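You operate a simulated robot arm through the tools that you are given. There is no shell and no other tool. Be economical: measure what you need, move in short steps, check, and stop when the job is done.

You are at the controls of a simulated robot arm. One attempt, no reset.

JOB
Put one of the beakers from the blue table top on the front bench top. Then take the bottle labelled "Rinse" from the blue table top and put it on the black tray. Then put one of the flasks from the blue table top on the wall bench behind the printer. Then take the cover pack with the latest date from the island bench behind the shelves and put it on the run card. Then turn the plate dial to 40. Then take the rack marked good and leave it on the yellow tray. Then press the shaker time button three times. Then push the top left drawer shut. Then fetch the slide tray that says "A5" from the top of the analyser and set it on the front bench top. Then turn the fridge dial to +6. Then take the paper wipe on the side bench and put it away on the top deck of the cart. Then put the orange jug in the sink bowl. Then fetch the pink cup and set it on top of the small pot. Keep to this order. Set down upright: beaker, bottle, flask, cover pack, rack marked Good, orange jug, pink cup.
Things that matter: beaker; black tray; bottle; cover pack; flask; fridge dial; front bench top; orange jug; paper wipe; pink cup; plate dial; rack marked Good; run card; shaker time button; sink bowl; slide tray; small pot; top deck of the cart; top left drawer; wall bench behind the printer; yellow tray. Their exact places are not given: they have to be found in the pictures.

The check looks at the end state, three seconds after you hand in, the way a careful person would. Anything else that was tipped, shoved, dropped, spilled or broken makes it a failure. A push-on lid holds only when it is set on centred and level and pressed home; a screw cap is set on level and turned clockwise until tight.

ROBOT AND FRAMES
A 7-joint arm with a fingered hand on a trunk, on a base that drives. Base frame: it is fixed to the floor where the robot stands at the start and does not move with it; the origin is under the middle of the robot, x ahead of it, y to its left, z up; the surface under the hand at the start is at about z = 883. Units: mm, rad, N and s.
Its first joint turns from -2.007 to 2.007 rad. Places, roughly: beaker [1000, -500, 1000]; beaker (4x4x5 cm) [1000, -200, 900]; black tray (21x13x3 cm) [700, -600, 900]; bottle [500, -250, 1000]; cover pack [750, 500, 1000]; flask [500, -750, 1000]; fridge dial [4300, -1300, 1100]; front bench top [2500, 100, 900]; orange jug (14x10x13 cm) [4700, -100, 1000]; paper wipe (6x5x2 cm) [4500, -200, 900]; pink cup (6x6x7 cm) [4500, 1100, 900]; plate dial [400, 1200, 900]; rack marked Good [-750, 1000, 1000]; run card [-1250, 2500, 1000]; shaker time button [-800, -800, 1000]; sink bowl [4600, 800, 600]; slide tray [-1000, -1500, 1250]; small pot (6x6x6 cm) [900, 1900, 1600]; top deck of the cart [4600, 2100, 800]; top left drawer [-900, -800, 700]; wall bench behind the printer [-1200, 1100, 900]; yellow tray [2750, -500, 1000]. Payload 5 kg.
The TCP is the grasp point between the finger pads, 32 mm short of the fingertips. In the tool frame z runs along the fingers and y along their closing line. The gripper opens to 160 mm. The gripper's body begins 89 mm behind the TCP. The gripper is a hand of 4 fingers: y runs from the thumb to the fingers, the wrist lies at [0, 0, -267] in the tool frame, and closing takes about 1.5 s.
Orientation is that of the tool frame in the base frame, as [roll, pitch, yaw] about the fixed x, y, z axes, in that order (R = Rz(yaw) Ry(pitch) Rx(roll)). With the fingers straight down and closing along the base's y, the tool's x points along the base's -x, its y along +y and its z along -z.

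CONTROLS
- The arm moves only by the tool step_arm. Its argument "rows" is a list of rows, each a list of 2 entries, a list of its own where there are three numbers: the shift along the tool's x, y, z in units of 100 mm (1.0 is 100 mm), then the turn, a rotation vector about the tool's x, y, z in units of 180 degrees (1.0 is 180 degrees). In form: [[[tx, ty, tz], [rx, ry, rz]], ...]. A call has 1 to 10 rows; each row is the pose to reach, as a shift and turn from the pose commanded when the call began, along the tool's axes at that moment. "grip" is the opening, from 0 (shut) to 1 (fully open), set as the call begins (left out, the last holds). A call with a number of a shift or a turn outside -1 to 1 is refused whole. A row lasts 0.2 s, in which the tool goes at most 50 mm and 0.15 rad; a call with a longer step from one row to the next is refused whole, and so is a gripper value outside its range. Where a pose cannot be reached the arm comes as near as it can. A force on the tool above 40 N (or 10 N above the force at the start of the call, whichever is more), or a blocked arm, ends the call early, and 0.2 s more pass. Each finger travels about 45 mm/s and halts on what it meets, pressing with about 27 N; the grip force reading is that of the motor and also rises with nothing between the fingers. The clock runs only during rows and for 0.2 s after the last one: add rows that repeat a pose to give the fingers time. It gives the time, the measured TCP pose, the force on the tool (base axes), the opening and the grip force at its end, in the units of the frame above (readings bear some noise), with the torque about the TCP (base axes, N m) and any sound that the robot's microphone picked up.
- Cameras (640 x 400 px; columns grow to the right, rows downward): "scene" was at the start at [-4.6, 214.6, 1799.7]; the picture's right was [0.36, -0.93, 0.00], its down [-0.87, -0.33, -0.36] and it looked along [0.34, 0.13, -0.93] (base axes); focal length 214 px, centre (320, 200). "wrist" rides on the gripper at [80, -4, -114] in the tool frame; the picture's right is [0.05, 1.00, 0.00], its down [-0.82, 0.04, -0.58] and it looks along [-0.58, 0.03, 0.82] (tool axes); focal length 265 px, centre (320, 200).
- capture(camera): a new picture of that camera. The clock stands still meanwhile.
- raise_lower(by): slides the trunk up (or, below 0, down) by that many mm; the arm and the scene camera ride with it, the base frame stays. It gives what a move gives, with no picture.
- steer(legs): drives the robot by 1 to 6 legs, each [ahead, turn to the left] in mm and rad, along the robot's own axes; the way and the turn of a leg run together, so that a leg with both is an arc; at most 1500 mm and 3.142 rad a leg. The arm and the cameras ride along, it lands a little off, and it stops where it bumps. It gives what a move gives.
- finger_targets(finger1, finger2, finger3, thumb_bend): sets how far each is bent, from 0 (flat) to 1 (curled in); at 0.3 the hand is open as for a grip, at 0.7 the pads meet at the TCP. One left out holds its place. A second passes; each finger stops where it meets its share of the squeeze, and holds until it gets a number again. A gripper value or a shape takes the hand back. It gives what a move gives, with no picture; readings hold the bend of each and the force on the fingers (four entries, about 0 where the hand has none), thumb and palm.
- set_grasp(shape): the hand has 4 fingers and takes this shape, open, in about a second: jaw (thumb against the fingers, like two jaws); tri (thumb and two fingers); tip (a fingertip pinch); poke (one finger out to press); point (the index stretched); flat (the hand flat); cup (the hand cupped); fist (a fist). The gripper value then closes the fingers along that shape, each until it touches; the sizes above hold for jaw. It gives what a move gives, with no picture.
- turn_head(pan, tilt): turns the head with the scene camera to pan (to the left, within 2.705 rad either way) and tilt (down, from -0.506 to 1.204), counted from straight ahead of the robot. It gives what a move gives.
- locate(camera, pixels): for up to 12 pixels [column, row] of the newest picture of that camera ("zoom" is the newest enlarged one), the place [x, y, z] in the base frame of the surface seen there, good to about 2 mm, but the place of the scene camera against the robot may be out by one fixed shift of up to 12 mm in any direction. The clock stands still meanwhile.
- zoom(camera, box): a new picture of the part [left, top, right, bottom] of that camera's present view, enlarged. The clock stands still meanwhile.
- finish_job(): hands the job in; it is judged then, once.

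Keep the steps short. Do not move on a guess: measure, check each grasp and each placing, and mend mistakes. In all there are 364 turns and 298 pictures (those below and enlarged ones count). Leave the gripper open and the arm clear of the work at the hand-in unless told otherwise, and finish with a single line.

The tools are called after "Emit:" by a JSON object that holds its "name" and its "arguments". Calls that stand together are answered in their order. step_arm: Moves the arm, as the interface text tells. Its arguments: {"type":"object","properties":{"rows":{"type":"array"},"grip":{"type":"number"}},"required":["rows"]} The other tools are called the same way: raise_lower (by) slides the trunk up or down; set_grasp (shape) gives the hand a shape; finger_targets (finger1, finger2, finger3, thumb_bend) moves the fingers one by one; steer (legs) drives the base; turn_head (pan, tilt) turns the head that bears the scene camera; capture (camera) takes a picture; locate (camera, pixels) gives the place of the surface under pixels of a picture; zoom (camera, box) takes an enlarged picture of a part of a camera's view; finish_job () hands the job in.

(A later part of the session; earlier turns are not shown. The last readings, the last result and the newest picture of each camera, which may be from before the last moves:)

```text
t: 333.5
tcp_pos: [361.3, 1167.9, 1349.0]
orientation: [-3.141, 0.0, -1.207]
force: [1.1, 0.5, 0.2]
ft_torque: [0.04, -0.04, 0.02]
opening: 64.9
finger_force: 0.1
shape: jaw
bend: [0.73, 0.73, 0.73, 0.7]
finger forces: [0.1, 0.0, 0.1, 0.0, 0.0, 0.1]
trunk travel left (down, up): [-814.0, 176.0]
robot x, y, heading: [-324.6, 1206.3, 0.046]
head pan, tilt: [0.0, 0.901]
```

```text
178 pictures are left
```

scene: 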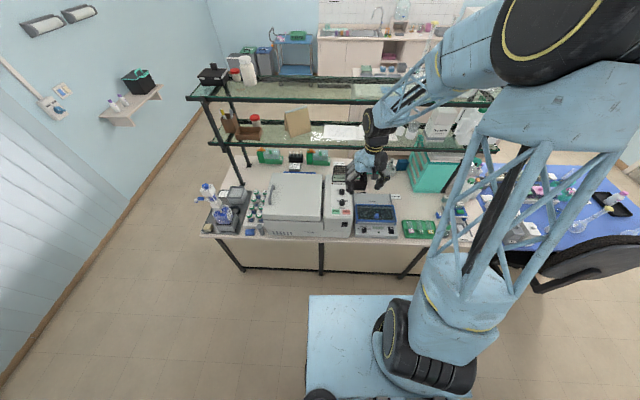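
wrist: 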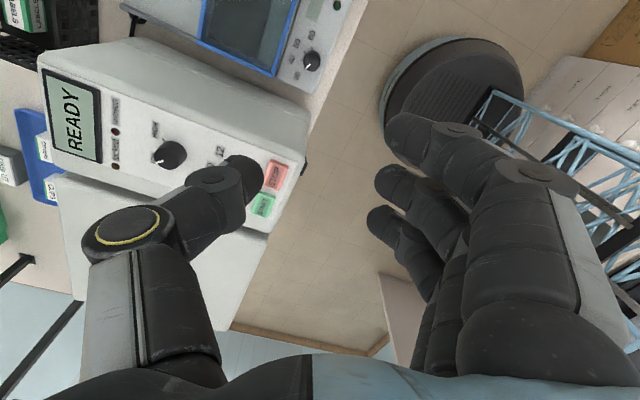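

Emit:
{"name": "zoom", "arguments": {"camera": "wrist", "box": [270, 20, 366, 90]}}

Emit:
{"name": "locate", "arguments": {"camera": "wrist", "pixels": [[312, 62], [312, 58], [308, 62], [316, 64], [312, 67], [304, 62], [320, 62], [312, 52]]}}

```text
5.71 times, centred on (318, 55) of wrist
```

zoom: 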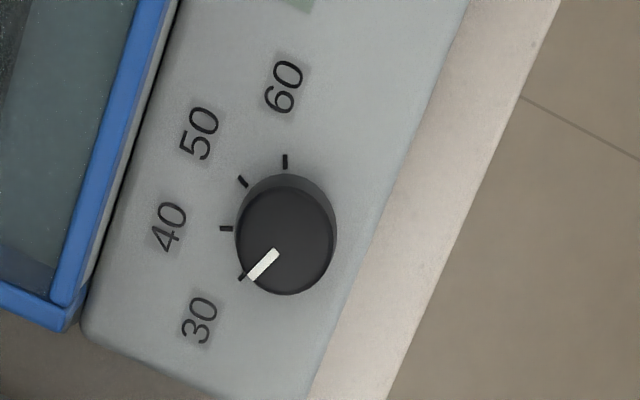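

```text
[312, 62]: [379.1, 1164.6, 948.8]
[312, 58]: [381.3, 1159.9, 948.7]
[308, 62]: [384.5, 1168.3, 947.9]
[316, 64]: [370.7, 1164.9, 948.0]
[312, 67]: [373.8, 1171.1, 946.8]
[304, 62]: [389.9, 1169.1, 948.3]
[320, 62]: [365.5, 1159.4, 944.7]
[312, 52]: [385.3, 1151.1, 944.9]
```

The pointer is exactly on 30; the ticks are 45° apart, clockwise upward. Centre on the knob (378.5, 1165) and lower.

Emit:
{"name": "step_arm", "arguments": {"rows": [[[0.09, -0.15, 0], [0, 0, 0]], [[0.09, -0.15, 0], [0, 0, 0]]], "grip": 0.38}}

Emit:
{"name": "raise_lower", "arguments": {"by": -310}}

Emit:
{"name": "capture", "arguments": {"camera": "wrist"}}

Emit:
{"name": "locate", "arguments": {"camera": "wrist", "pixels": [[320, 138], [320, 130], [310, 138], [330, 138], [320, 146], [315, 134]]}}

```text
t: 334.1
tcp_pos: [378.8, 1168.1, 1348.5]
orientation: [-3.141, -0.003, -1.205]
force: [-0.4, 0.2, 0.4]
ft_torque: [-0.03, -0.02, 0.0]
opening: 61.7
finger_force: 0.0
shape: jaw
bend: [0.73, 0.73, 0.73, 0.7]
finger forces: [0.2, 0.0, 0.1, 0.0, 0.0, 0.1]
trunk travel left (down, up): [-814.0, 176.0]
robot x, y, heading: [-323.5, 1209.1, 0.043]
head pan, tilt: [0.0, 0.901]
```

```text
t: 337.1
tcp_pos: [378.3, 1167.8, 1038.1]
orientation: [-3.139, 0.0, -1.205]
force: [0.7, 0.9, 0.4]
ft_torque: [0.04, 0.02, 0.02]
opening: 61.5
finger_force: 0.1
shape: jaw
bend: [0.73, 0.73, 0.73, 0.7]
finger forces: [0.0, 0.0, 0.0, 0.0, 0.0, 0.0]
trunk travel left (down, up): [-504.0, 486.0]
robot x, y, heading: [-323.4, 1207.2, 0.044]
head pan, tilt: [0.0, 0.901]
```

```text
176 pictures are left
```

wrist: 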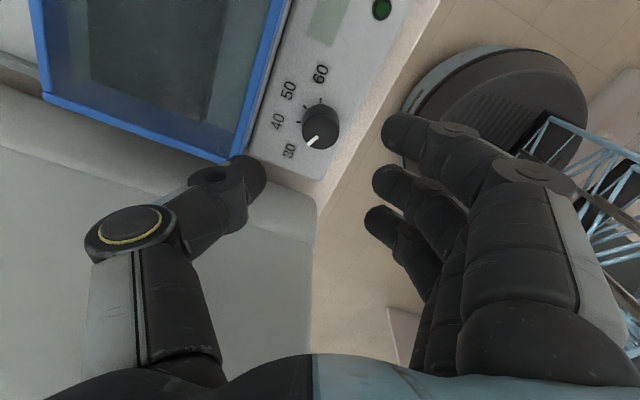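

```text
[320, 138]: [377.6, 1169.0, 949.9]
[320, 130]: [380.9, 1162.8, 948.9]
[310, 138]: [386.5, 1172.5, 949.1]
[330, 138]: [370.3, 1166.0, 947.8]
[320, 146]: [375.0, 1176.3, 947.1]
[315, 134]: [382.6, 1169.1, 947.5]
```

Emit:
{"name": "locate", "arguments": {"camera": "wrist", "pixels": [[316, 215], [290, 200], [200, 170], [270, 190], [100, 140], [140, 225], [190, 165], [110, 200], [312, 195], [225, 180], [100, 300], [160, 310]]}}

```text
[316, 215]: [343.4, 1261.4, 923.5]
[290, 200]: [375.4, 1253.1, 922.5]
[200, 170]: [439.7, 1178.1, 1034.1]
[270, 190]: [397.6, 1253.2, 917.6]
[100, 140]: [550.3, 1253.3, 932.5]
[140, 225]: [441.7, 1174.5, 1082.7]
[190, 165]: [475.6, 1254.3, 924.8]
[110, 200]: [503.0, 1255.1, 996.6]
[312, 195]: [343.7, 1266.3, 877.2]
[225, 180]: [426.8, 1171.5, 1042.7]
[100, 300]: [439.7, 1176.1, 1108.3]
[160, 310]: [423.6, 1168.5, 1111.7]
```

Emit:
{"name": "step_arm", "arguments": {"rows": [[[0.045, 0, 0.25], [0, 0, 0]], [[0.045, 0, 0.5], [0, 0, 0]], [[0.045, 0, 0.7], [0, 0, 0]], [[0.045, 0, 0.75], [0, 0, 0]]]}}

Emit:
{"name": "step_arm", "arguments": {"rows": [[[0, 0, 0], [0, 0, 0]], [[0, 0, 0], [0, 0, 0]], [[0, 0, 0], [0, 0, 0]], [[0, 0, 0], [0, 0, 0]], [[0, 0, 0], [0, 0, 0]], [[0, 0, 0], [0, 0, 0]], [[0, 0, 0], [0, 0, 0]]], "grip": 0.0}}

Emit:
{"name": "capture", "arguments": {"camera": "wrist"}}

```text
t: 338.1
tcp_pos: [379.7, 1164.8, 963.9]
orientation: [3.141, 0.0, -1.206]
force: [-2.9, -0.1, 3.7]
ft_torque: [0.03, -0.13, 0.05]
opening: 59.1
finger_force: 0.0
shape: jaw
bend: [0.73, 0.73, 0.73, 0.7]
finger forces: [0.0, 0.0, 0.0, 0.0, 4.5, 0.1]
trunk travel left (down, up): [-504.0, 486.0]
robot x, y, heading: [-320.1, 1207.1, 0.042]
head pan, tilt: [0.0, 0.901]
```

```text
t: 339.7
tcp_pos: [380.1, 1164.3, 963.3]
orientation: [-3.139, -0.002, -1.206]
force: [2.3, 0.1, 1.2]
ft_torque: [-0.07, 0.11, -0.01]
opening: 14.5
finger_force: 27.1
shape: jaw
bend: [0.68, 0.71, 0.68, 0.72]
finger forces: [0.0, 13.2, 0.0, 0.0, 15.4, 0.0]
trunk travel left (down, up): [-504.0, 486.0]
robot x, y, heading: [-324.8, 1209.4, 0.041]
head pan, tilt: [0.0, 0.901]
```

```text
175 pictures are left
```

wrist: 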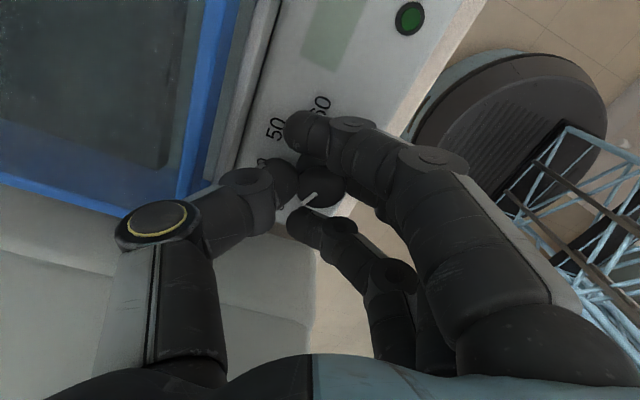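

Knob gripped. Turn 45° clockwise.

Emit:
{"name": "step_arm", "arguments": {"rows": [[[0, 0, 0], [0, 0, 0.04]], [[0, 0, 0], [0, 0, 0.08]], [[0, 0, 0], [0, 0, 0.12]], [[0, 0, 0], [0, 0, 0.16]], [[0, 0, 0], [0, 0, 0.2]], [[0, 0, 0], [0, 0, 0.25]], [[0, 0, 0], [0, 0, 0.25]]]}}

Emit:
{"name": "capture", "arguments": {"camera": "wrist"}}

Emit:
{"name": "zoom", "arguments": {"camera": "wrist", "box": [250, 100, 390, 230]}}

```text
refused: row 6 steps farther than a row can; nothing moved
```

```text
174 pictures are left
```

wrist: 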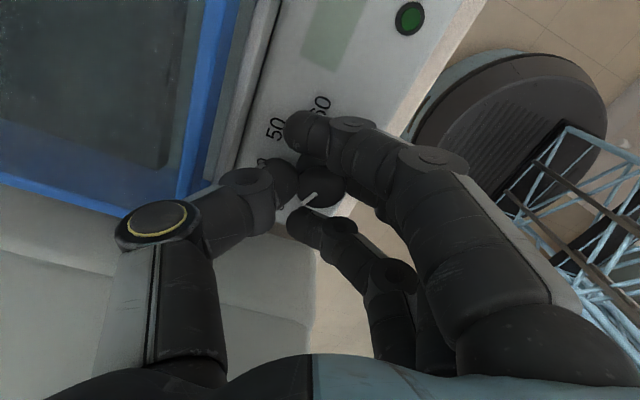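

```text
3.08 times, centred on (320, 165) of wrist
```

zoom: 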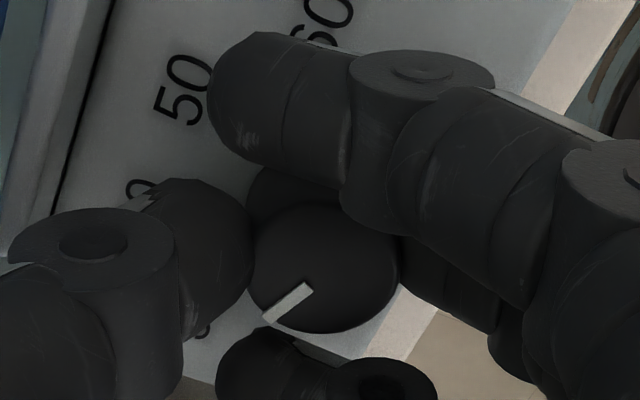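

Emit:
{"name": "step_arm", "arguments": {"rows": [[[0, 0, 0], [0, 0, 0.04]], [[0, 0, 0], [0, 0, 0.08]], [[0, 0, 0], [0, 0, 0.12]], [[0, 0, 0], [0, 0, 0.16]], [[0, 0, 0], [0, 0, 0.2]], [[0, 0, 0], [0, 0, 0.24]], [[0, 0, 0], [0, 0, 0.25]]]}}

Emit:
{"name": "zoom", "arguments": {"camera": "wrist", "box": [220, 80, 420, 230]}}

```text
t: 341.3
tcp_pos: [379.3, 1162.2, 962.8]
orientation: [-3.14, -0.001, -1.995]
force: [-3.4, -4.3, 5.7]
ft_torque: [-0.01, 0.22, 0.0]
opening: 13.8
finger_force: 27.2
shape: jaw
bend: [0.68, 0.71, 0.68, 0.72]
finger forces: [0.0, 16.4, 0.1, 0.1, 14.4, 0.0]
trunk travel left (down, up): [-504.0, 486.0]
robot x, y, heading: [-322.2, 1205.6, 0.044]
head pan, tilt: [0.0, 0.901]
```

```text
2.67 times, centred on (320, 155) of wrist
```

zoom: 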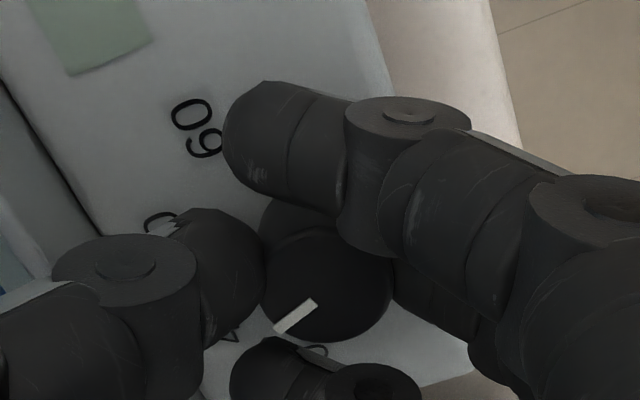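

The pointer turned with the hand. Release and lift to read it.

Emit:
{"name": "step_arm", "arguments": {"rows": [[[0, 0, 0], [0, 0, 0]], [[0, 0, 0], [0, 0, 0]], [[0, 0, 0], [0, 0, 0]], [[0, 0, 0], [0, 0, 0]], [[0, 0, 0], [0, 0, 0]]], "grip": 0.34}}

Emit:
{"name": "raise_lower", "arguments": {"by": 280}}

Emit:
{"name": "capture", "arguments": {"camera": "wrist"}}

Emit:
{"name": "zoom", "arguments": {"camera": "wrist", "box": [260, 20, 380, 120]}}

```text
t: 342.5
tcp_pos: [380.6, 1163.3, 962.5]
orientation: [-3.141, 0.0, -1.993]
force: [-0.6, 0.6, 0.3]
ft_torque: [0.01, -0.02, 0.0]
opening: 53.8
finger_force: 0.1
shape: jaw
bend: [0.73, 0.73, 0.73, 0.7]
finger forces: [0.0, 0.0, 0.1, 0.1, 0.0, 0.0]
trunk travel left (down, up): [-504.0, 486.0]
robot x, y, heading: [-324.6, 1209.6, 0.044]
head pan, tilt: [0.0, 0.901]
```

```text
t: 345.4
tcp_pos: [380.0, 1164.1, 1242.8]
orientation: [-3.139, 0.0, -1.992]
force: [-0.2, 0.9, 0.5]
ft_torque: [-0.02, 0.0, 0.01]
opening: 53.8
finger_force: 0.0
shape: jaw
bend: [0.73, 0.73, 0.73, 0.7]
finger forces: [0.0, 0.0, 0.1, 0.1, 0.1, 0.0]
trunk travel left (down, up): [-784.0, 206.0]
robot x, y, heading: [-322.7, 1205.7, 0.043]
head pan, tilt: [0.0, 0.901]
```

```text
171 pictures are left
```

wrist: 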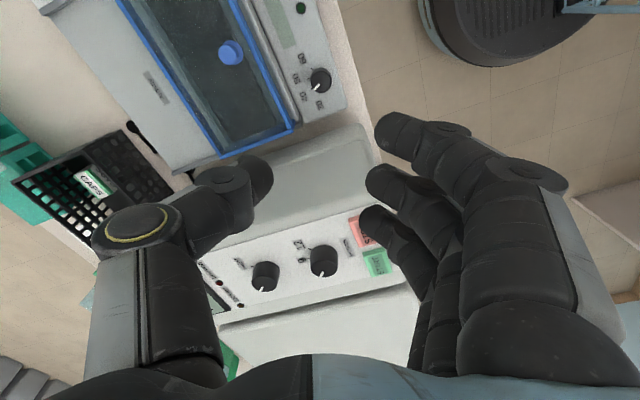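

```text
4.00 times, centred on (320, 70) of wrist
```

zoom: 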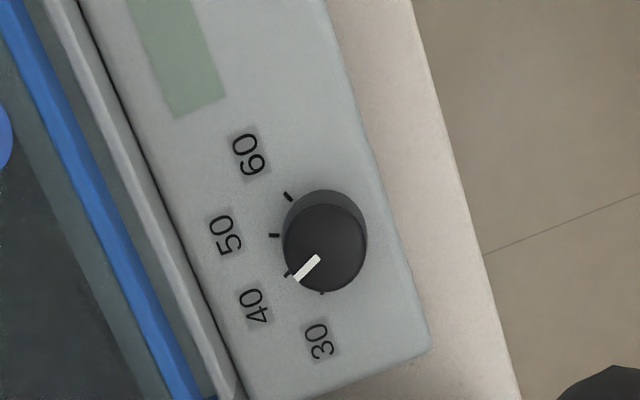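

The dial reads 40. Next: the rack marked GOOD on the wall bench near (−830, 970). Raise and drive round to face it.

Emit:
{"name": "raise_lower", "arguments": {"by": 200}}

Emit:
{"name": "steer", "arguments": {"legs": [[190, 0], [0, -1.615], [310, 0], [0, -1.5708]]}}

Emit:
{"name": "step_arm", "arguments": {"rows": [[[0, 0, 0], [0, 0, -0.04]], [[0, 0, 0], [0, 0, -0.08]], [[0, 0, 0], [0, 0, -0.12]], [[0, 0, 0], [0, 0, -0.145]]], "grip": 0.8}}

Emit:
{"name": "turn_head", "arguments": {"pan": 0.1, "tilt": 0.95}}

Emit:
{"name": "capture", "arguments": {"camera": "scene"}}

Emit:
{"name": "capture", "arguments": {"camera": "wrist"}}

```text
t: 347.5
tcp_pos: [380.6, 1163.3, 1442.5]
orientation: [-3.14, 0.001, -1.99]
force: [0.5, -1.2, 0.3]
ft_torque: [0.01, -0.01, -0.01]
opening: 53.9
finger_force: 0.1
shape: jaw
bend: [0.73, 0.73, 0.73, 0.7]
finger forces: [0.0, 0.0, 0.0, 0.0, 0.0, 0.0]
trunk travel left (down, up): [-984.0, 6.0]
robot x, y, heading: [-321.8, 1206.8, 0.042]
head pan, tilt: [0.0, 0.901]
```

```text
t: 358.9
tcp_pos: [-834.4, 994.1, 1442.7]
orientation: [-3.141, -0.001, 1.094]
force: [0.2, -0.6, 1.1]
ft_torque: [0.01, 0.0, 0.02]
opening: 54.0
finger_force: 0.0
shape: jaw
bend: [0.73, 0.73, 0.73, 0.7]
finger forces: [0.0, 0.0, 0.0, 0.0, 0.0, 0.0]
trunk travel left (down, up): [-984.0, 6.0]
robot x, y, heading: [-135.0, 908.9, 3.134]
head pan, tilt: [0.0, 0.901]
```

```text
t: 359.9
tcp_pos: [-834.0, 993.1, 1443.3]
orientation: [-3.139, 0.0, 1.551]
force: [-1.2, -0.5, 0.8]
ft_torque: [0.0, 0.0, -0.02]
opening: 127.7
finger_force: 0.1
shape: jaw
bend: [0.59, 0.59, 0.59, 0.55]
finger forces: [0.0, 0.0, 0.0, 0.0, 0.0, 0.0]
trunk travel left (down, up): [-984.0, 6.0]
robot x, y, heading: [-137.4, 908.3, 3.129]
head pan, tilt: [0.0, 0.901]
```

```text
t: 360.6
tcp_pos: [-834.8, 994.3, 1443.7]
orientation: [-3.14, 0.0, 1.55]
force: [0.6, -0.2, 0.0]
ft_torque: [-0.02, 0.01, -0.01]
opening: 127.8
finger_force: 0.1
shape: jaw
bend: [0.59, 0.59, 0.59, 0.55]
finger forces: [0.0, 0.1, 0.0, 0.0, 0.0, 0.1]
trunk travel left (down, up): [-984.0, 6.0]
robot x, y, heading: [-133.8, 908.0, 3.13]
head pan, tilt: [0.099, 0.949]
```

```text
169 pictures are left
```

scene: 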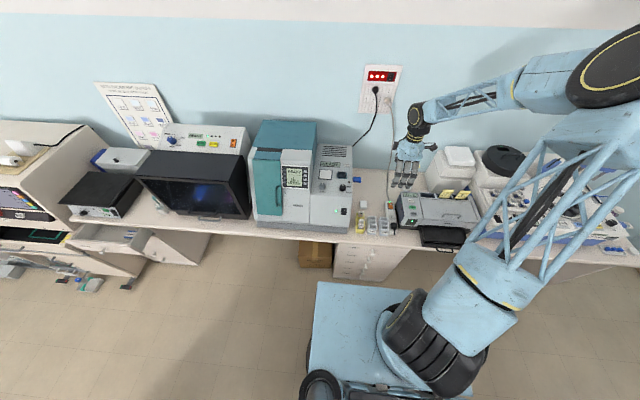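

```text
168 pictures are left
```

wrist: 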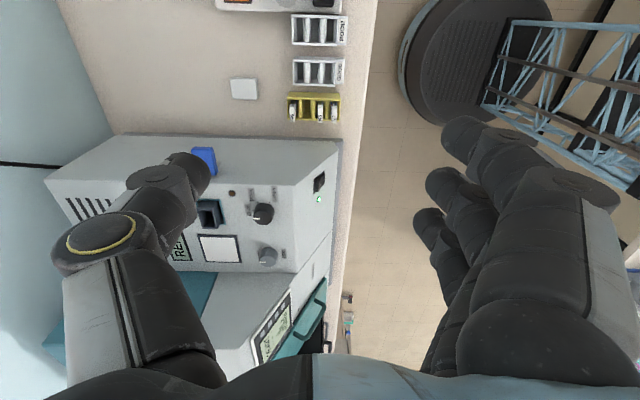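

Emit:
{"name": "zoom", "arguments": {"camera": "wrist", "box": [250, 0, 390, 130]}}

Emit:
{"name": "locate", "arguments": {"camera": "wrist", "pixels": [[296, 62], [344, 62], [296, 85], [343, 85], [320, 72], [310, 50], [320, 92], [338, 72], [355, 72], [318, 30], [318, 108], [270, 72]]}}

```text
3.08 times, centred on (320, 65) of wrist
```

zoom: 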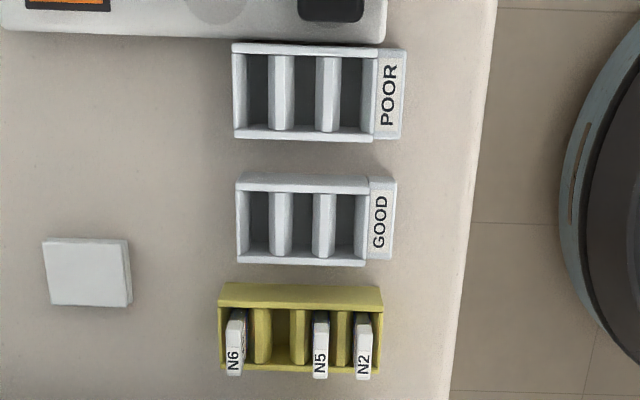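

```text
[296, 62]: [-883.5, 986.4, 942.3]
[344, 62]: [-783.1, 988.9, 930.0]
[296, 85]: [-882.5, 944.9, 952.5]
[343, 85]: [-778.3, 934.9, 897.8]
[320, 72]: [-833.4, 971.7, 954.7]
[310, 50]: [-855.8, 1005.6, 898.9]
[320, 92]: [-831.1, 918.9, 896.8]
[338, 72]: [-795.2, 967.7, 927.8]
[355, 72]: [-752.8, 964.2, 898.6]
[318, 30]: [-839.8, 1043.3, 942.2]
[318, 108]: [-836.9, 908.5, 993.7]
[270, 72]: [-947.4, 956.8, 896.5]
```

Rack GOOD spans x −885…−785, y ≈941–993, top 955; its neighbours are only ~20 mm away, so only the middle finger and thumb should close. I test individual finger control in the air first.

Emit:
{"name": "step_arm", "arguments": {"rows": [[[-0.27, 0, 0], [0, 0, 0]], [[-0.27, 0, 0], [0, 0, 0]]]}}

Emit:
{"name": "finger_targets", "arguments": {"finger1": 0.3, "finger2": 0.45, "finger3": 0.3, "thumb_bend": 0.45}}

Emit:
{"name": "capture", "arguments": {"camera": "wrist"}}

Emit:
{"name": "locate", "arguments": {"camera": "wrist", "pixels": [[195, 165], [225, 170], [455, 200], [430, 190], [460, 130]]}}

```text
t: 361.2
tcp_pos: [-835.0, 966.6, 1443.8]
orientation: [-3.139, 0.001, 1.548]
force: [0.8, -0.2, -0.4]
ft_torque: [-0.03, 0.0, 0.01]
opening: 127.9
finger_force: 0.0
shape: jaw
bend: [0.59, 0.59, 0.59, 0.55]
finger forces: [0.0, 0.1, 0.1, 0.1, 0.0, 0.0]
trunk travel left (down, up): [-984.0, 6.0]
robot x, y, heading: [-129.4, 907.5, 3.129]
head pan, tilt: [0.099, 0.949]
```

```text
t: 362.2
tcp_pos: [-834.9, 965.9, 1443.1]
orientation: [-3.139, -0.001, 1.548]
force: [0.0, -0.2, -0.3]
ft_torque: [0.0, 0.02, 0.0]
opening: 140.7
finger_force: 0.0
shape: fingers
bend: [0.3, 0.45, 0.3, 0.45]
finger forces: [0.0, 0.1, 0.0, 0.1, 0.0, 0.1]
trunk travel left (down, up): [-984.0, 6.0]
robot x, y, heading: [-133.4, 912.2, 3.13]
head pan, tilt: [0.099, 0.949]
```

```text
166 pictures are left
```

wrist: 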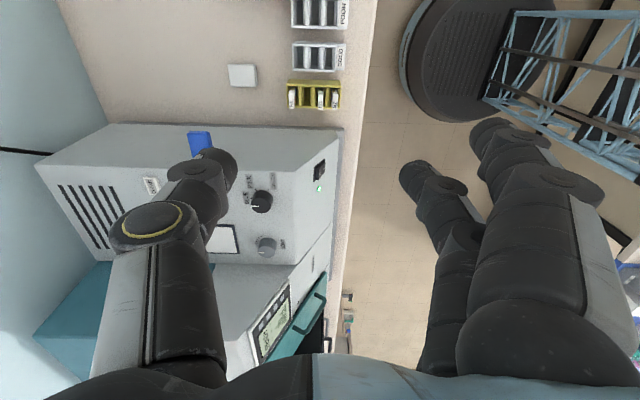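

```text
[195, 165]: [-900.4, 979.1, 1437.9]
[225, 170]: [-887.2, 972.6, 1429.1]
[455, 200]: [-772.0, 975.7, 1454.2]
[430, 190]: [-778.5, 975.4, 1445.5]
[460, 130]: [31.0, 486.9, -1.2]
```

Emit:
{"name": "locate", "arguments": {"camera": "wrist", "pixels": [[300, 127], [300, 140], [335, 135], [200, 140], [200, 150], [150, 130], [262, 200], [320, 95]]}}

Emit:
{"name": "finger_targets", "arguments": {"finger2": 0.36, "thumb_bend": 0.38}}

Emit:
{"name": "raise_lower", "arguments": {"by": -400}}

Emit:
{"name": "capture", "arguments": {"camera": "wrist"}}

Emit:
{"name": "locate", "arguments": {"camera": "wrist", "pixels": [[280, 130], [360, 130], [280, 165], [360, 165], [300, 120], [370, 140], [320, 180]]}}

```text
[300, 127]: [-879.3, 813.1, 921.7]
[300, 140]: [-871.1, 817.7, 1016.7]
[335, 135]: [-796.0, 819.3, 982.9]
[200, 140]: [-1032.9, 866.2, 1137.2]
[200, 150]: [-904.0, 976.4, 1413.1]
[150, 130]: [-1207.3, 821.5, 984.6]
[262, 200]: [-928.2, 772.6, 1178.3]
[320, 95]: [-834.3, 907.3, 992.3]
```

```text
t: 363.2
tcp_pos: [-835.1, 965.5, 1443.3]
orientation: [3.141, 0.001, 1.549]
force: [0.8, -0.1, 0.2]
ft_torque: [0.01, 0.0, 0.01]
opening: 154.2
finger_force: 0.0
shape: fingers
bend: [0.3, 0.36, 0.3, 0.38]
finger forces: [0.0, 0.0, 0.0, 0.1, 0.0, 0.0]
trunk travel left (down, up): [-984.0, 6.0]
robot x, y, heading: [-139.1, 907.6, 3.127]
head pan, tilt: [0.099, 0.949]
```

```text
t: 367.0
tcp_pos: [-833.2, 965.1, 1044.3]
orientation: [-3.14, 0.0, 1.55]
force: [-1.0, -0.1, 0.4]
ft_torque: [0.01, 0.0, 0.03]
opening: 154.2
finger_force: 0.0
shape: fingers
bend: [0.3, 0.36, 0.3, 0.38]
finger forces: [0.1, 0.1, 0.0, 0.1, 0.1, 0.0]
trunk travel left (down, up): [-584.0, 406.0]
robot x, y, heading: [-133.3, 912.4, 3.123]
head pan, tilt: [0.099, 0.949]
```

```text
165 pictures are left
```

wrist: 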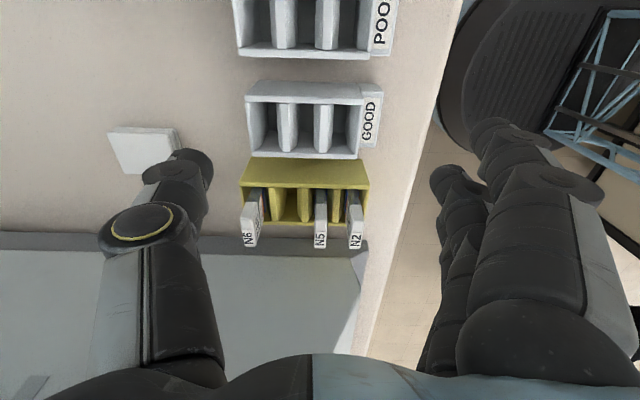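

```text
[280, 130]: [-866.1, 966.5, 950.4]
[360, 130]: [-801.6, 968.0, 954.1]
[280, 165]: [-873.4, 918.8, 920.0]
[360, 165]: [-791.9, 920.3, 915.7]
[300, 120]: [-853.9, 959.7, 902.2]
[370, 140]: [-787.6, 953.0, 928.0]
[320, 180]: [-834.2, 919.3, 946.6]
```

Emit:
{"name": "locate", "arguments": {"camera": "wrist", "pixels": [[248, 98], [250, 153], [362, 103], [360, 157], [380, 95], [380, 147], [240, 55], [370, 57], [300, 83], [300, 156], [300, 58], [310, 162]]}}

```text
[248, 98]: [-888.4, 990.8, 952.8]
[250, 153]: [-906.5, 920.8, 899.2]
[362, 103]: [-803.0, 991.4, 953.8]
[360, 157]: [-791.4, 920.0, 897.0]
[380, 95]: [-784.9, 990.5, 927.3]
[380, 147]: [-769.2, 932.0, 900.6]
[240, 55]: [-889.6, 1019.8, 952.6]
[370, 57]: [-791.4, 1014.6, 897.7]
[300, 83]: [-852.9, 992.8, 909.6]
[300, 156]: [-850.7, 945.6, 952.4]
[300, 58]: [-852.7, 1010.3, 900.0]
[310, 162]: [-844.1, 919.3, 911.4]
```

Emit:
{"name": "step_arm", "arguments": {"rows": [[[0.035, -0.03, 0.3], [0, 0, 0]], [[0.035, -0.03, 0.6], [0, 0, 0]], [[0.035, -0.03, 0.85], [0, 0, 0]], [[0.035, -0.03, 1.0], [0, 0, 0]]]}}

Emit:
{"name": "capture", "arguments": {"camera": "wrist"}}

```text
t: 368.0
tcp_pos: [-837.3, 967.8, 944.5]
orientation: [-3.14, -0.001, 1.549]
force: [0.2, 0.5, 0.0]
ft_torque: [-0.02, -0.02, -0.04]
opening: 154.4
finger_force: 0.0
shape: fingers
bend: [0.3, 0.36, 0.3, 0.38]
finger forces: [0.0, 0.0, 0.0, 0.0, 0.0, 0.0]
trunk travel left (down, up): [-584.0, 406.0]
robot x, y, heading: [-134.6, 910.0, 3.129]
head pan, tilt: [0.099, 0.949]
```

```text
164 pictures are left
```

wrist: 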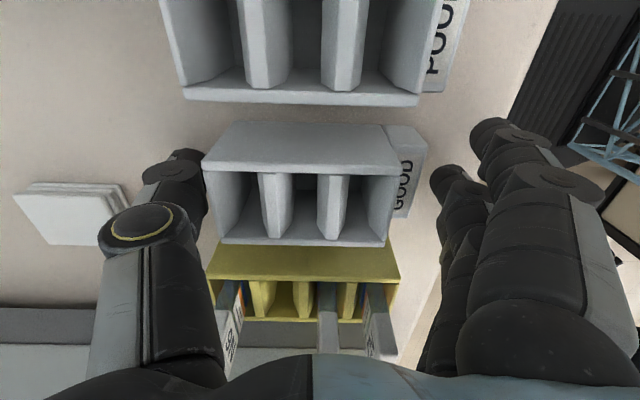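

Emit:
{"name": "finger_targets", "arguments": {"finger2": 0.62, "thumb_bend": 0.62}}

Emit:
{"name": "capture", "arguments": {"camera": "wrist"}}

```text
t: 369.0
tcp_pos: [-837.8, 968.1, 942.6]
orientation: [-3.14, -0.001, 1.551]
force: [0.2, -0.2, 0.6]
ft_torque: [0.01, -0.01, 0.01]
opening: 126.0
finger_force: 15.3
shape: fingers
bend: [0.3, 0.36, 0.3, 0.57]
finger forces: [0.0, 15.1, 0.1, 0.1, 15.1, 0.0]
trunk travel left (down, up): [-584.0, 406.0]
robot x, y, heading: [-135.7, 907.1, 3.132]
head pan, tilt: [0.099, 0.949]
```

```text
163 pictures are left
```

wrist: 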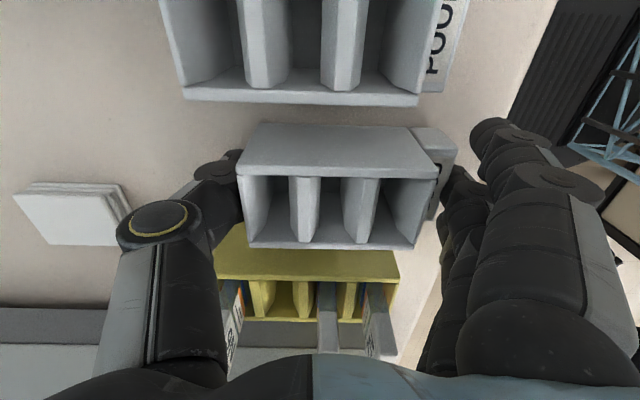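

Gripped (15 N each). Lift.

Emit:
{"name": "raise_lower", "arguments": {"by": 120}}

Emit:
{"name": "capture", "arguments": {"camera": "wrist"}}

Emit:
{"name": "zoom", "arguments": {"camera": "scene", "box": [330, 150, 490, 260]}}

```text
t: 370.5
tcp_pos: [-837.6, 967.1, 1063.4]
orientation: [-3.141, -0.002, 1.549]
force: [-0.1, -0.8, -1.2]
ft_torque: [0.05, 0.0, -0.02]
opening: 125.8
finger_force: 14.8
shape: fingers
bend: [0.3, 0.36, 0.3, 0.57]
finger forces: [0.2, 15.1, 0.0, 0.0, 15.1, 0.0]
trunk travel left (down, up): [-704.0, 286.0]
robot x, y, heading: [-135.8, 910.2, 3.134]
head pan, tilt: [0.099, 0.949]
```

```text
162 pictures are left
```

wrist: 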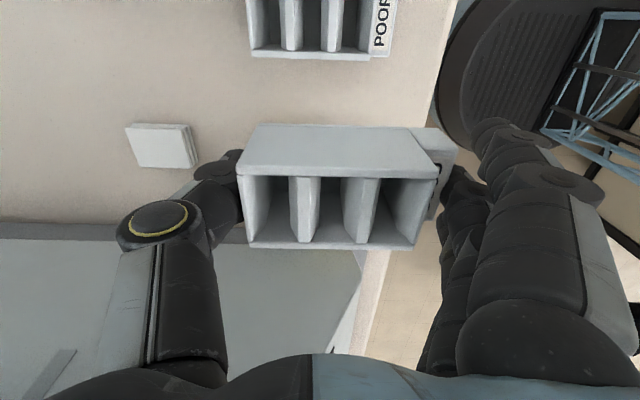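

```text
3.64 times, centred on (410, 205) of scene
```

zoom: 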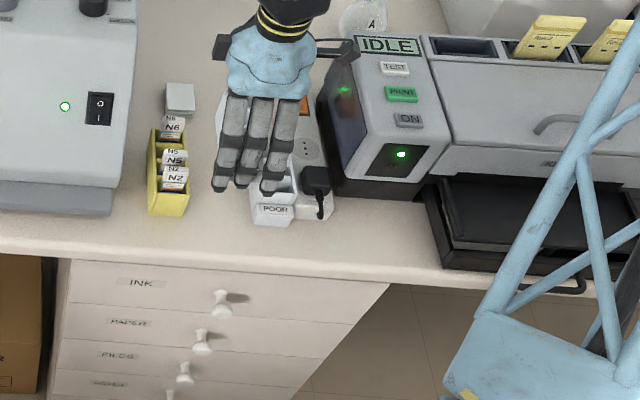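

Rack held level; base 44 mm under TCP. Raise and drive round to the far side of the front bench, where the yellow tray should be.

Emit:
{"name": "raise_lower", "arguments": {"by": 280}}

Emit:
{"name": "steer", "arguments": {"legs": [[0, 1.578], [1500, 0], [215, 0], [0, 0.619], [936, 0], [0, 0.952]]}}

Emit:
{"name": "capture", "arguments": {"camera": "wrist"}}

```text
t: 373.4
tcp_pos: [-838.6, 968.9, 1343.8]
orientation: [-3.14, 0.0, 1.55]
force: [0.0, 0.2, -1.0]
ft_torque: [0.01, 0.0, 0.02]
opening: 125.8
finger_force: 14.3
shape: fingers
bend: [0.3, 0.36, 0.3, 0.57]
finger forces: [0.1, 15.1, 0.1, 0.0, 15.1, 0.0]
trunk travel left (down, up): [-984.0, 6.0]
robot x, y, heading: [-134.5, 910.2, 3.13]
head pan, tilt: [0.099, 0.949]
```

```text
t: 394.9
tcp_pos: [1097.5, -1628.6, 1343.2]
orientation: [-3.141, 0.0, -1.603]
force: [0.1, -0.1, -0.6]
ft_torque: [0.02, 0.0, 0.0]
opening: 125.2
finger_force: 14.0
shape: fingers
bend: [0.3, 0.36, 0.3, 0.57]
finger forces: [0.0, 14.1, 0.0, 0.0, 14.1, 0.1]
trunk travel left (down, up): [-984.0, 6.0]
robot x, y, heading: [396.1, -1562.7, -0.024]
head pan, tilt: [0.099, 0.949]
```

```text
160 pictures are left
```

wrist: 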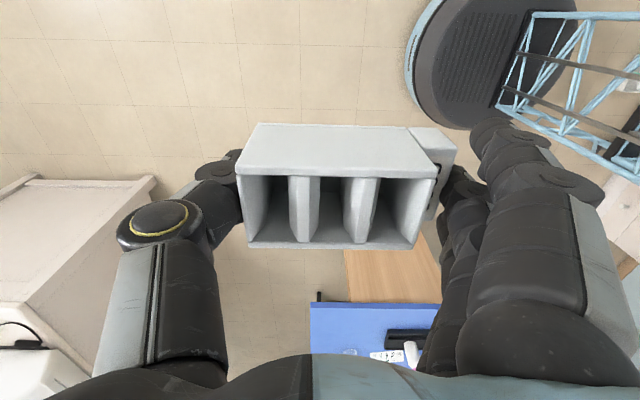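

Emit:
{"name": "steer", "arguments": {"legs": [[0, 0.024], [1500, 0], [1400, 0], [0, 1.5708]]}}

Emit:
{"name": "turn_head", "arguments": {"pan": 0.7, "tilt": 0.7}}

Emit:
{"name": "capture", "arguments": {"camera": "scene"}}

Emit:
{"name": "turn_head", "arguments": {"pan": -0.7, "tilt": 0.6}}

Emit:
{"name": "capture", "arguments": {"camera": "scene"}}

```text
t: 413.2
tcp_pos: [3314.4, -815.2, 1344.1]
orientation: [-3.141, 0.0, 0.023]
force: [-0.3, -0.7, -0.8]
ft_torque: [0.0, 0.04, -0.02]
opening: 124.7
finger_force: 13.8
shape: fingers
bend: [0.3, 0.36, 0.3, 0.57]
finger forces: [0.0, 13.7, 0.1, 0.0, 13.6, 0.0]
trunk travel left (down, up): [-984.0, 6.0]
robot x, y, heading: [3286.5, -1524.7, 1.604]
head pan, tilt: [0.099, 0.949]
```

```text
t: 414.2
tcp_pos: [3313.8, -814.2, 1342.1]
orientation: [-3.14, -0.001, 0.022]
force: [0.3, 0.4, -1.6]
ft_torque: [0.01, 0.02, -0.01]
opening: 125.1
finger_force: 13.5
shape: fingers
bend: [0.3, 0.36, 0.3, 0.57]
finger forces: [0.1, 13.7, 0.1, 0.0, 13.7, 0.0]
trunk travel left (down, up): [-984.0, 6.0]
robot x, y, heading: [3290.5, -1518.8, 1.602]
head pan, tilt: [0.7, 0.7]
```

```text
159 pictures are left
```

scene: 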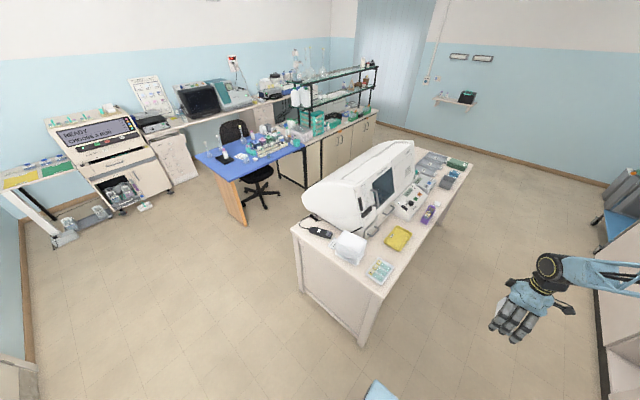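

```text
t: 415.8
tcp_pos: [3313.2, -815.1, 1344.3]
orientation: [-3.141, 0.0, 0.022]
force: [0.4, 0.8, 0.2]
ft_torque: [0.03, 0.0, -0.01]
opening: 125.0
finger_force: 13.9
shape: fingers
bend: [0.3, 0.36, 0.3, 0.57]
finger forces: [0.0, 13.7, 0.0, 0.0, 13.7, 0.1]
trunk travel left (down, up): [-984.0, 6.0]
robot x, y, heading: [3287.2, -1515.5, 1.608]
head pan, tilt: [-0.7, 0.6]
```

```text
158 pictures are left
```

scene: 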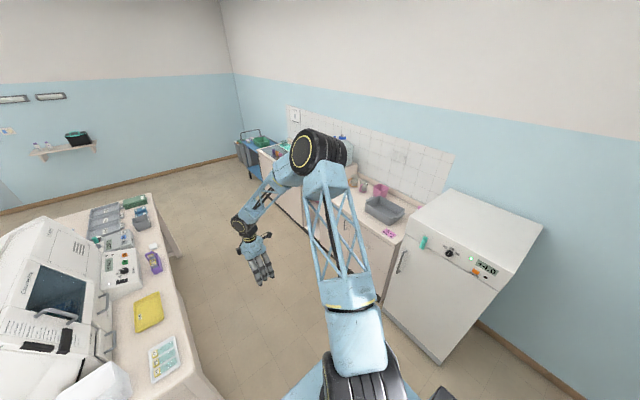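

The yellow tray is visible on the front bench, far side, at (149, 312) in this picture. Measure it.

Emit:
{"name": "locate", "arguments": {"camera": "scene", "pixels": [[149, 312], [134, 300], [160, 293], [136, 330], [163, 320], [155, 262], [165, 355], [117, 335], [450, 253], [388, 234]]}}

Emit:
{"name": "zoom", "arguments": {"camera": "scene", "box": [60, 230, 220, 390]}}

Emit:
{"name": "zoom", "arguments": {"camera": "scene", "box": [360, 180, 520, 290]}}

```text
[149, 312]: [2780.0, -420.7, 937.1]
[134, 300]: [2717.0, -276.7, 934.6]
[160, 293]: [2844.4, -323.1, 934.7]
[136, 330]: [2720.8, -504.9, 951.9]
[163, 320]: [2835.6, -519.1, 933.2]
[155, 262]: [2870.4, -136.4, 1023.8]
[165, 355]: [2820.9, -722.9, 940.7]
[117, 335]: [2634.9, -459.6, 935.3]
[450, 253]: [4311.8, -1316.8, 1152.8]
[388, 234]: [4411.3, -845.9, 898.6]
```

```text
2.50 times, centred on (140, 310) of scene
```

zoom: 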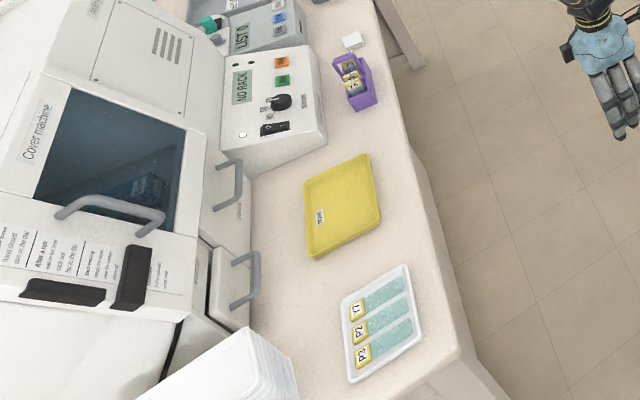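

```text
3.64 times, centred on (440, 235) of scene
```

zoom: 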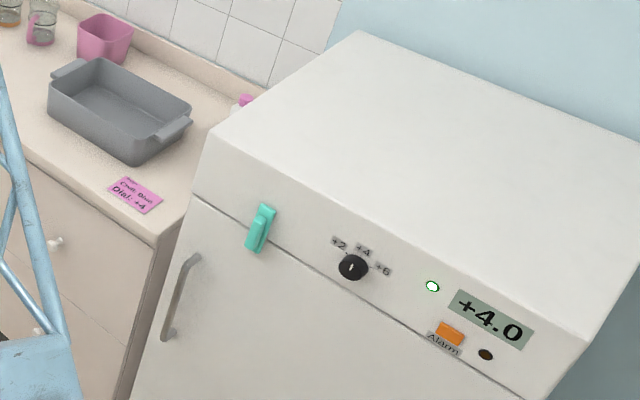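

Yellow tray centre ≈ (2780, −410). Drive to (3480, −460) and face it.

Emit:
{"name": "steer", "arguments": {"legs": [[0, -0.214], [1073, 0], [0, 1.75]]}}

Emit:
{"name": "capture", "arguments": {"camera": "wrist"}}

Emit:
{"name": "turn_head", "arguments": {"pan": 0.15, "tilt": 0.9}}

Emit:
{"name": "capture", "arguments": {"camera": "scene"}}

```text
t: 426.5
tcp_pos: [2759.0, -457.7, 1344.5]
orientation: [-3.14, 0.0, 1.594]
force: [-0.2, -1.2, -1.5]
ft_torque: [0.0, 0.03, 0.0]
opening: 124.3
finger_force: 13.7
shape: fingers
bend: [0.3, 0.36, 0.3, 0.58]
finger forces: [0.0, 13.2, 0.0, 0.0, 13.1, 0.0]
trunk travel left (down, up): [-984.0, 6.0]
robot x, y, heading: [3465.1, -484.9, -3.107]
head pan, tilt: [-0.7, 0.6]
```

```text
155 pictures are left
```

wrist: 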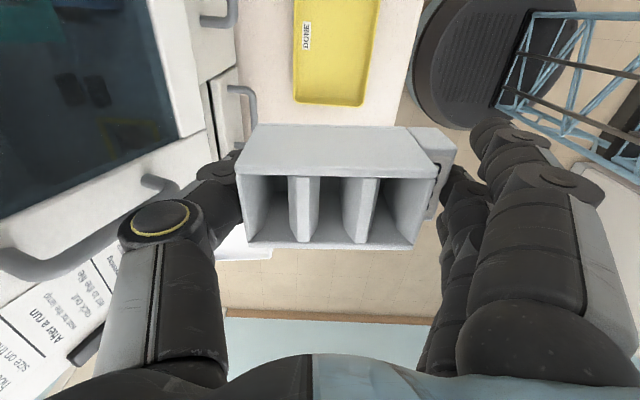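

```text
t: 427.6
tcp_pos: [2760.2, -457.4, 1344.6]
orientation: [-3.139, 0.002, 1.593]
force: [0.5, 0.2, -0.9]
ft_torque: [-0.01, 0.01, 0.01]
opening: 124.5
finger_force: 13.4
shape: fingers
bend: [0.3, 0.36, 0.3, 0.58]
finger forces: [0.0, 13.3, 0.1, 0.0, 13.3, 0.1]
trunk travel left (down, up): [-984.0, 6.0]
robot x, y, heading: [3464.1, -488.7, -3.109]
head pan, tilt: [0.15, 0.901]
```

```text
154 pictures are left
```

scene: 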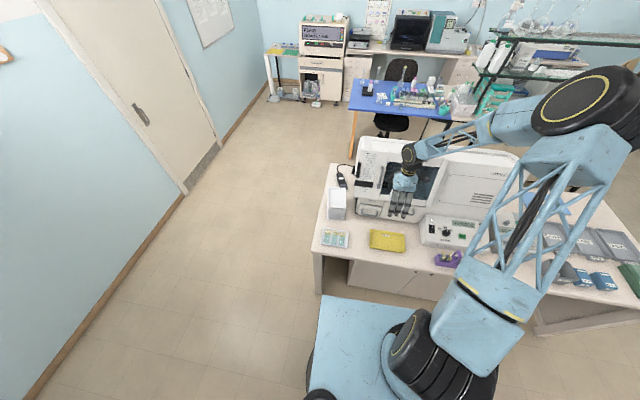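

Emit:
{"name": "locate", "arguments": {"camera": "wrist", "pixels": [[295, 5], [380, 5], [294, 98], [362, 105], [330, 60], [330, 95], [255, 110], [245, 88], [232, 20], [300, 100], [200, 100], [410, 30]]}}

Emit:
{"name": "locate", "arguments": {"camera": "scene", "pixels": [[372, 231], [404, 234], [402, 251], [373, 248], [388, 240]]}}

```text
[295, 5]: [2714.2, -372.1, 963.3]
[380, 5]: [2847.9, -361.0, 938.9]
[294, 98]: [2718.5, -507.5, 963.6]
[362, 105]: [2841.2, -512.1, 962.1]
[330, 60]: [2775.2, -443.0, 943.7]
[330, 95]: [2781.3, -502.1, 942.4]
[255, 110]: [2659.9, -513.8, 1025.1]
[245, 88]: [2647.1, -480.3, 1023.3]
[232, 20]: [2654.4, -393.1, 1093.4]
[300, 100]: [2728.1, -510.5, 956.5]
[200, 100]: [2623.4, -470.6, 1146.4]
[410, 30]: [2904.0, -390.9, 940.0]
```

```text
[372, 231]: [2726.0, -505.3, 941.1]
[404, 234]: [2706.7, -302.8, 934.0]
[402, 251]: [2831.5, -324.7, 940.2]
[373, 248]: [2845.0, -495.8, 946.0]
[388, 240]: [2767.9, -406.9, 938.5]
```

Tray interior ≈ x 2725–2835, y −505…−315, floor 943, rim 963. The rack must lie along y, so I turn the hand 90°.

Emit:
{"name": "step_arm", "arguments": {"rows": [[[0, 0, 0], [0, 0, 0.045]], [[0, 0, 0], [0, 0, 0.09]], [[0, 0, 0], [0, 0, 0.135]], [[0, 0, 0], [0, 0, 0.18]], [[0, 0, 0], [0, 0, 0.225]], [[0, 0, 0], [0, 0, 0.27]], [[0, 0, 0], [0, 0, 0.315]], [[0, 0, 0], [0, 0, 0.36]], [[0, 0, 0], [0, 0, 0.405]], [[0, 0, 0], [0, 0, 0.45]]]}}

Emit:
{"name": "step_arm", "arguments": {"rows": [[[0, 0, 0], [0, 0, 0.04]], [[0, 0, 0], [0, 0, 0.05]]]}}

Emit:
{"name": "step_arm", "arguments": {"rows": [[[0.1, -0.3, 0], [0, 0, 0]], [[0.2, -0.65, 0], [0, 0, 0]], [[0.2, -0.65, 0], [0, 0, 0]]]}}

Emit:
{"name": "capture", "arguments": {"camera": "wrist"}}

Emit:
{"name": "locate", "arguments": {"camera": "wrist", "pixels": [[250, 165], [420, 165], [260, 135], [410, 135], [250, 240], [410, 240], [450, 160], [340, 90]]}}

```text
t: 429.8
tcp_pos: [2758.9, -456.8, 1344.8]
orientation: [-3.14, 0.002, 0.178]
force: [0.3, -0.3, -1.2]
ft_torque: [0.01, -0.03, -0.03]
opening: 124.3
finger_force: 13.2
shape: fingers
bend: [0.3, 0.36, 0.3, 0.58]
finger forces: [0.0, 13.2, 0.1, 0.0, 13.2, 0.0]
trunk travel left (down, up): [-984.0, 6.0]
robot x, y, heading: [3466.2, -485.6, -3.11]
head pan, tilt: [0.15, 0.901]
```

```text
t: 430.4
tcp_pos: [2759.6, -456.1, 1344.5]
orientation: [-3.141, 0.001, 0.023]
force: [-0.5, -0.2, -1.3]
ft_torque: [0.02, -0.02, -0.01]
opening: 124.5
finger_force: 13.1
shape: fingers
bend: [0.3, 0.36, 0.3, 0.58]
finger forces: [0.0, 13.1, 0.1, 0.1, 13.2, 0.0]
trunk travel left (down, up): [-984.0, 6.0]
robot x, y, heading: [3465.7, -485.7, -3.11]
head pan, tilt: [0.15, 0.901]
```

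```text
t: 431.2
tcp_pos: [2777.6, -393.8, 1343.4]
orientation: [-3.141, 0.003, 0.025]
force: [-0.3, -0.4, -1.1]
ft_torque: [0.04, 0.0, 0.02]
opening: 124.7
finger_force: 13.8
shape: fingers
bend: [0.3, 0.36, 0.3, 0.58]
finger forces: [0.0, 13.4, 0.0, 0.0, 13.4, 0.0]
trunk travel left (down, up): [-984.0, 6.0]
robot x, y, heading: [3468.1, -485.9, -3.104]
head pan, tilt: [0.15, 0.901]
```

```text
153 pictures are left
```

wrist: 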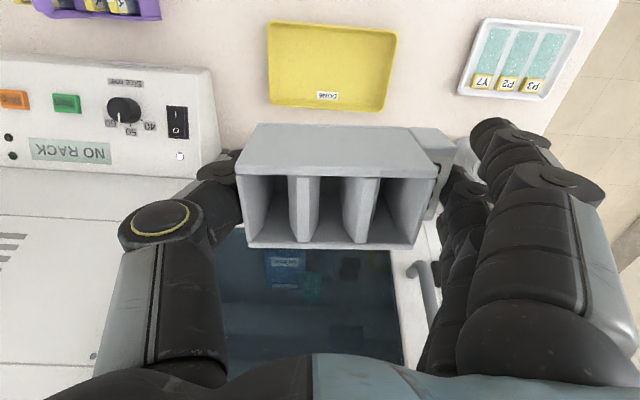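

```text
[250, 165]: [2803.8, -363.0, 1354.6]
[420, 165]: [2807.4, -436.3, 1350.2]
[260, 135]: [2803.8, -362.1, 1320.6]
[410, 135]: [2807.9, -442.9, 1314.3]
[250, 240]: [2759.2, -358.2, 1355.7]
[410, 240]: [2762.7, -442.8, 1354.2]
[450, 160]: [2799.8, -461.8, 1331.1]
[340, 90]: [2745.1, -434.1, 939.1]
```

Emit:
{"name": "locate", "arguments": {"camera": "wrist", "pixels": [[270, 22], [395, 34], [383, 109], [272, 103], [275, 60], [388, 70], [330, 28], [330, 105], [330, 60], [200, 110], [430, 265]]}}

```text
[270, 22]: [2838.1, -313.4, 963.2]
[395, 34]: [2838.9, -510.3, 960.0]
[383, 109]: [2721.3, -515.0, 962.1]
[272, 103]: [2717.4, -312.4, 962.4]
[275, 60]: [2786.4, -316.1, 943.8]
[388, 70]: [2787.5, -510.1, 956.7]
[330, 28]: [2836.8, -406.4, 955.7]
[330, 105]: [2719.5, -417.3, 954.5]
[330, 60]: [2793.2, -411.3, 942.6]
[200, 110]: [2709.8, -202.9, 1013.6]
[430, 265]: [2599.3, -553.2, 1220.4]
```

Emit:
{"name": "raise_lower", "arguments": {"by": -346}}

Emit:
{"name": "capture", "arguments": {"camera": "wrist"}}

Emit:
{"name": "step_arm", "arguments": {"rows": [[[0, 0, 0.03], [0, 0, 0]], [[0, 0, 0.05], [0, 0, 0]], [[0, 0, 0.07], [0, 0, 0]], [[0, 0, 0.08], [0, 0, 0]], [[0, 0, 0.08], [0, 0, 0]]]}}

```text
t: 434.6
tcp_pos: [2779.3, -391.9, 997.0]
orientation: [-3.14, 0.003, 0.021]
force: [-0.7, 0.2, -0.9]
ft_torque: [0.01, 0.06, -0.01]
opening: 124.4
finger_force: 13.3
shape: fingers
bend: [0.3, 0.36, 0.3, 0.58]
finger forces: [0.0, 13.3, 0.1, 0.1, 13.4, 0.0]
trunk travel left (down, up): [-638.0, 352.0]
robot x, y, heading: [3464.6, -482.8, -3.108]
head pan, tilt: [0.15, 0.901]
```

```text
152 pictures are left
```

wrist: 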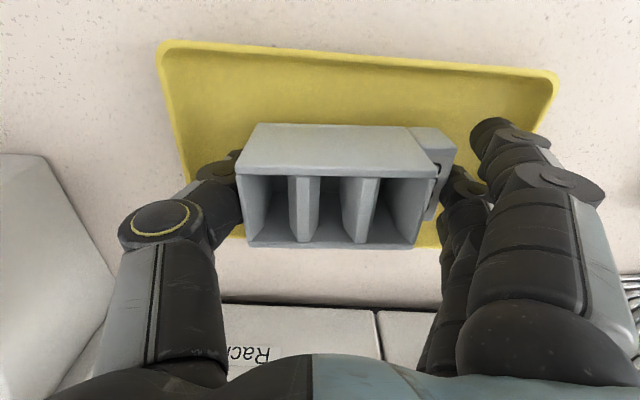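

```text
t: 435.8
tcp_pos: [2778.1, -391.6, 989.5]
orientation: [3.142, 0.002, 0.023]
force: [0.0, 0.7, -0.8]
ft_torque: [0.04, -0.01, 0.01]
opening: 124.4
finger_force: 13.5
shape: fingers
bend: [0.3, 0.36, 0.3, 0.58]
finger forces: [0.0, 13.4, 0.0, 0.0, 13.4, 0.0]
trunk travel left (down, up): [-638.0, 352.0]
robot x, y, heading: [3465.4, -485.7, -3.106]
head pan, tilt: [0.15, 0.901]
```

Emit:
{"name": "step_arm", "arguments": {"rows": [[[0, 0, 0.015], [0, 0, 0]], [[0, 0, 0.03], [0, 0, 0]], [[0, 0, 0.04], [0, 0, 0]], [[0, 0, 0.04], [0, 0, 0]]]}}

```text
t: 436.8
tcp_pos: [2777.6, -390.6, 985.9]
orientation: [3.141, 0.001, 0.023]
force: [-0.1, -0.1, 5.7]
ft_torque: [-0.37, 0.01, -0.03]
opening: 124.0
finger_force: 13.5
shape: fingers
bend: [0.3, 0.36, 0.3, 0.58]
finger forces: [0.0, 13.3, 0.1, 0.0, 12.9, 0.0]
trunk travel left (down, up): [-638.0, 352.0]
robot x, y, heading: [3466.4, -481.4, -3.109]
head pan, tilt: [0.15, 0.901]
```

Contact. Open thumb and middle finger, rise.

Emit:
{"name": "finger_targets", "arguments": {"finger2": 0.3, "thumb_bend": 0.35}}

Emit:
{"name": "raise_lower", "arguments": {"by": 200}}

Emit:
{"name": "capture", "arguments": {"camera": "wrist"}}

```text
t: 437.8
tcp_pos: [2777.9, -391.1, 984.0]
orientation: [-3.141, 0.001, 0.023]
force: [0.3, 0.0, 0.1]
ft_torque: [0.0, 0.0, -0.02]
opening: 160.3
finger_force: 0.2
shape: fingers
bend: [0.3, 0.3, 0.3, 0.35]
finger forces: [0.1, 0.0, 0.0, 0.0, 0.0, 0.0]
trunk travel left (down, up): [-638.0, 352.0]
robot x, y, heading: [3465.9, -486.5, -3.112]
head pan, tilt: [0.15, 0.901]
```

```text
t: 440.0
tcp_pos: [2778.0, -391.4, 1185.0]
orientation: [-3.141, 0.001, 0.023]
force: [-0.5, -0.2, -0.1]
ft_torque: [0.0, -0.03, 0.0]
opening: 160.3
finger_force: 0.0
shape: fingers
bend: [0.3, 0.3, 0.3, 0.35]
finger forces: [0.0, 0.1, 0.0, 0.1, 0.0, 0.0]
trunk travel left (down, up): [-838.0, 152.0]
robot x, y, heading: [3462.2, -485.2, -3.109]
head pan, tilt: [0.15, 0.901]
```

```text
151 pictures are left
```

wrist: 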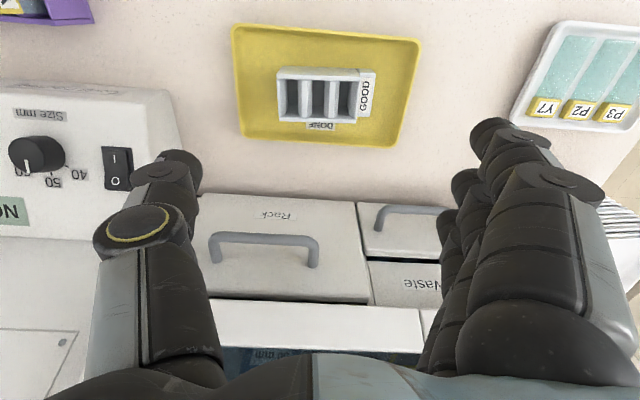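

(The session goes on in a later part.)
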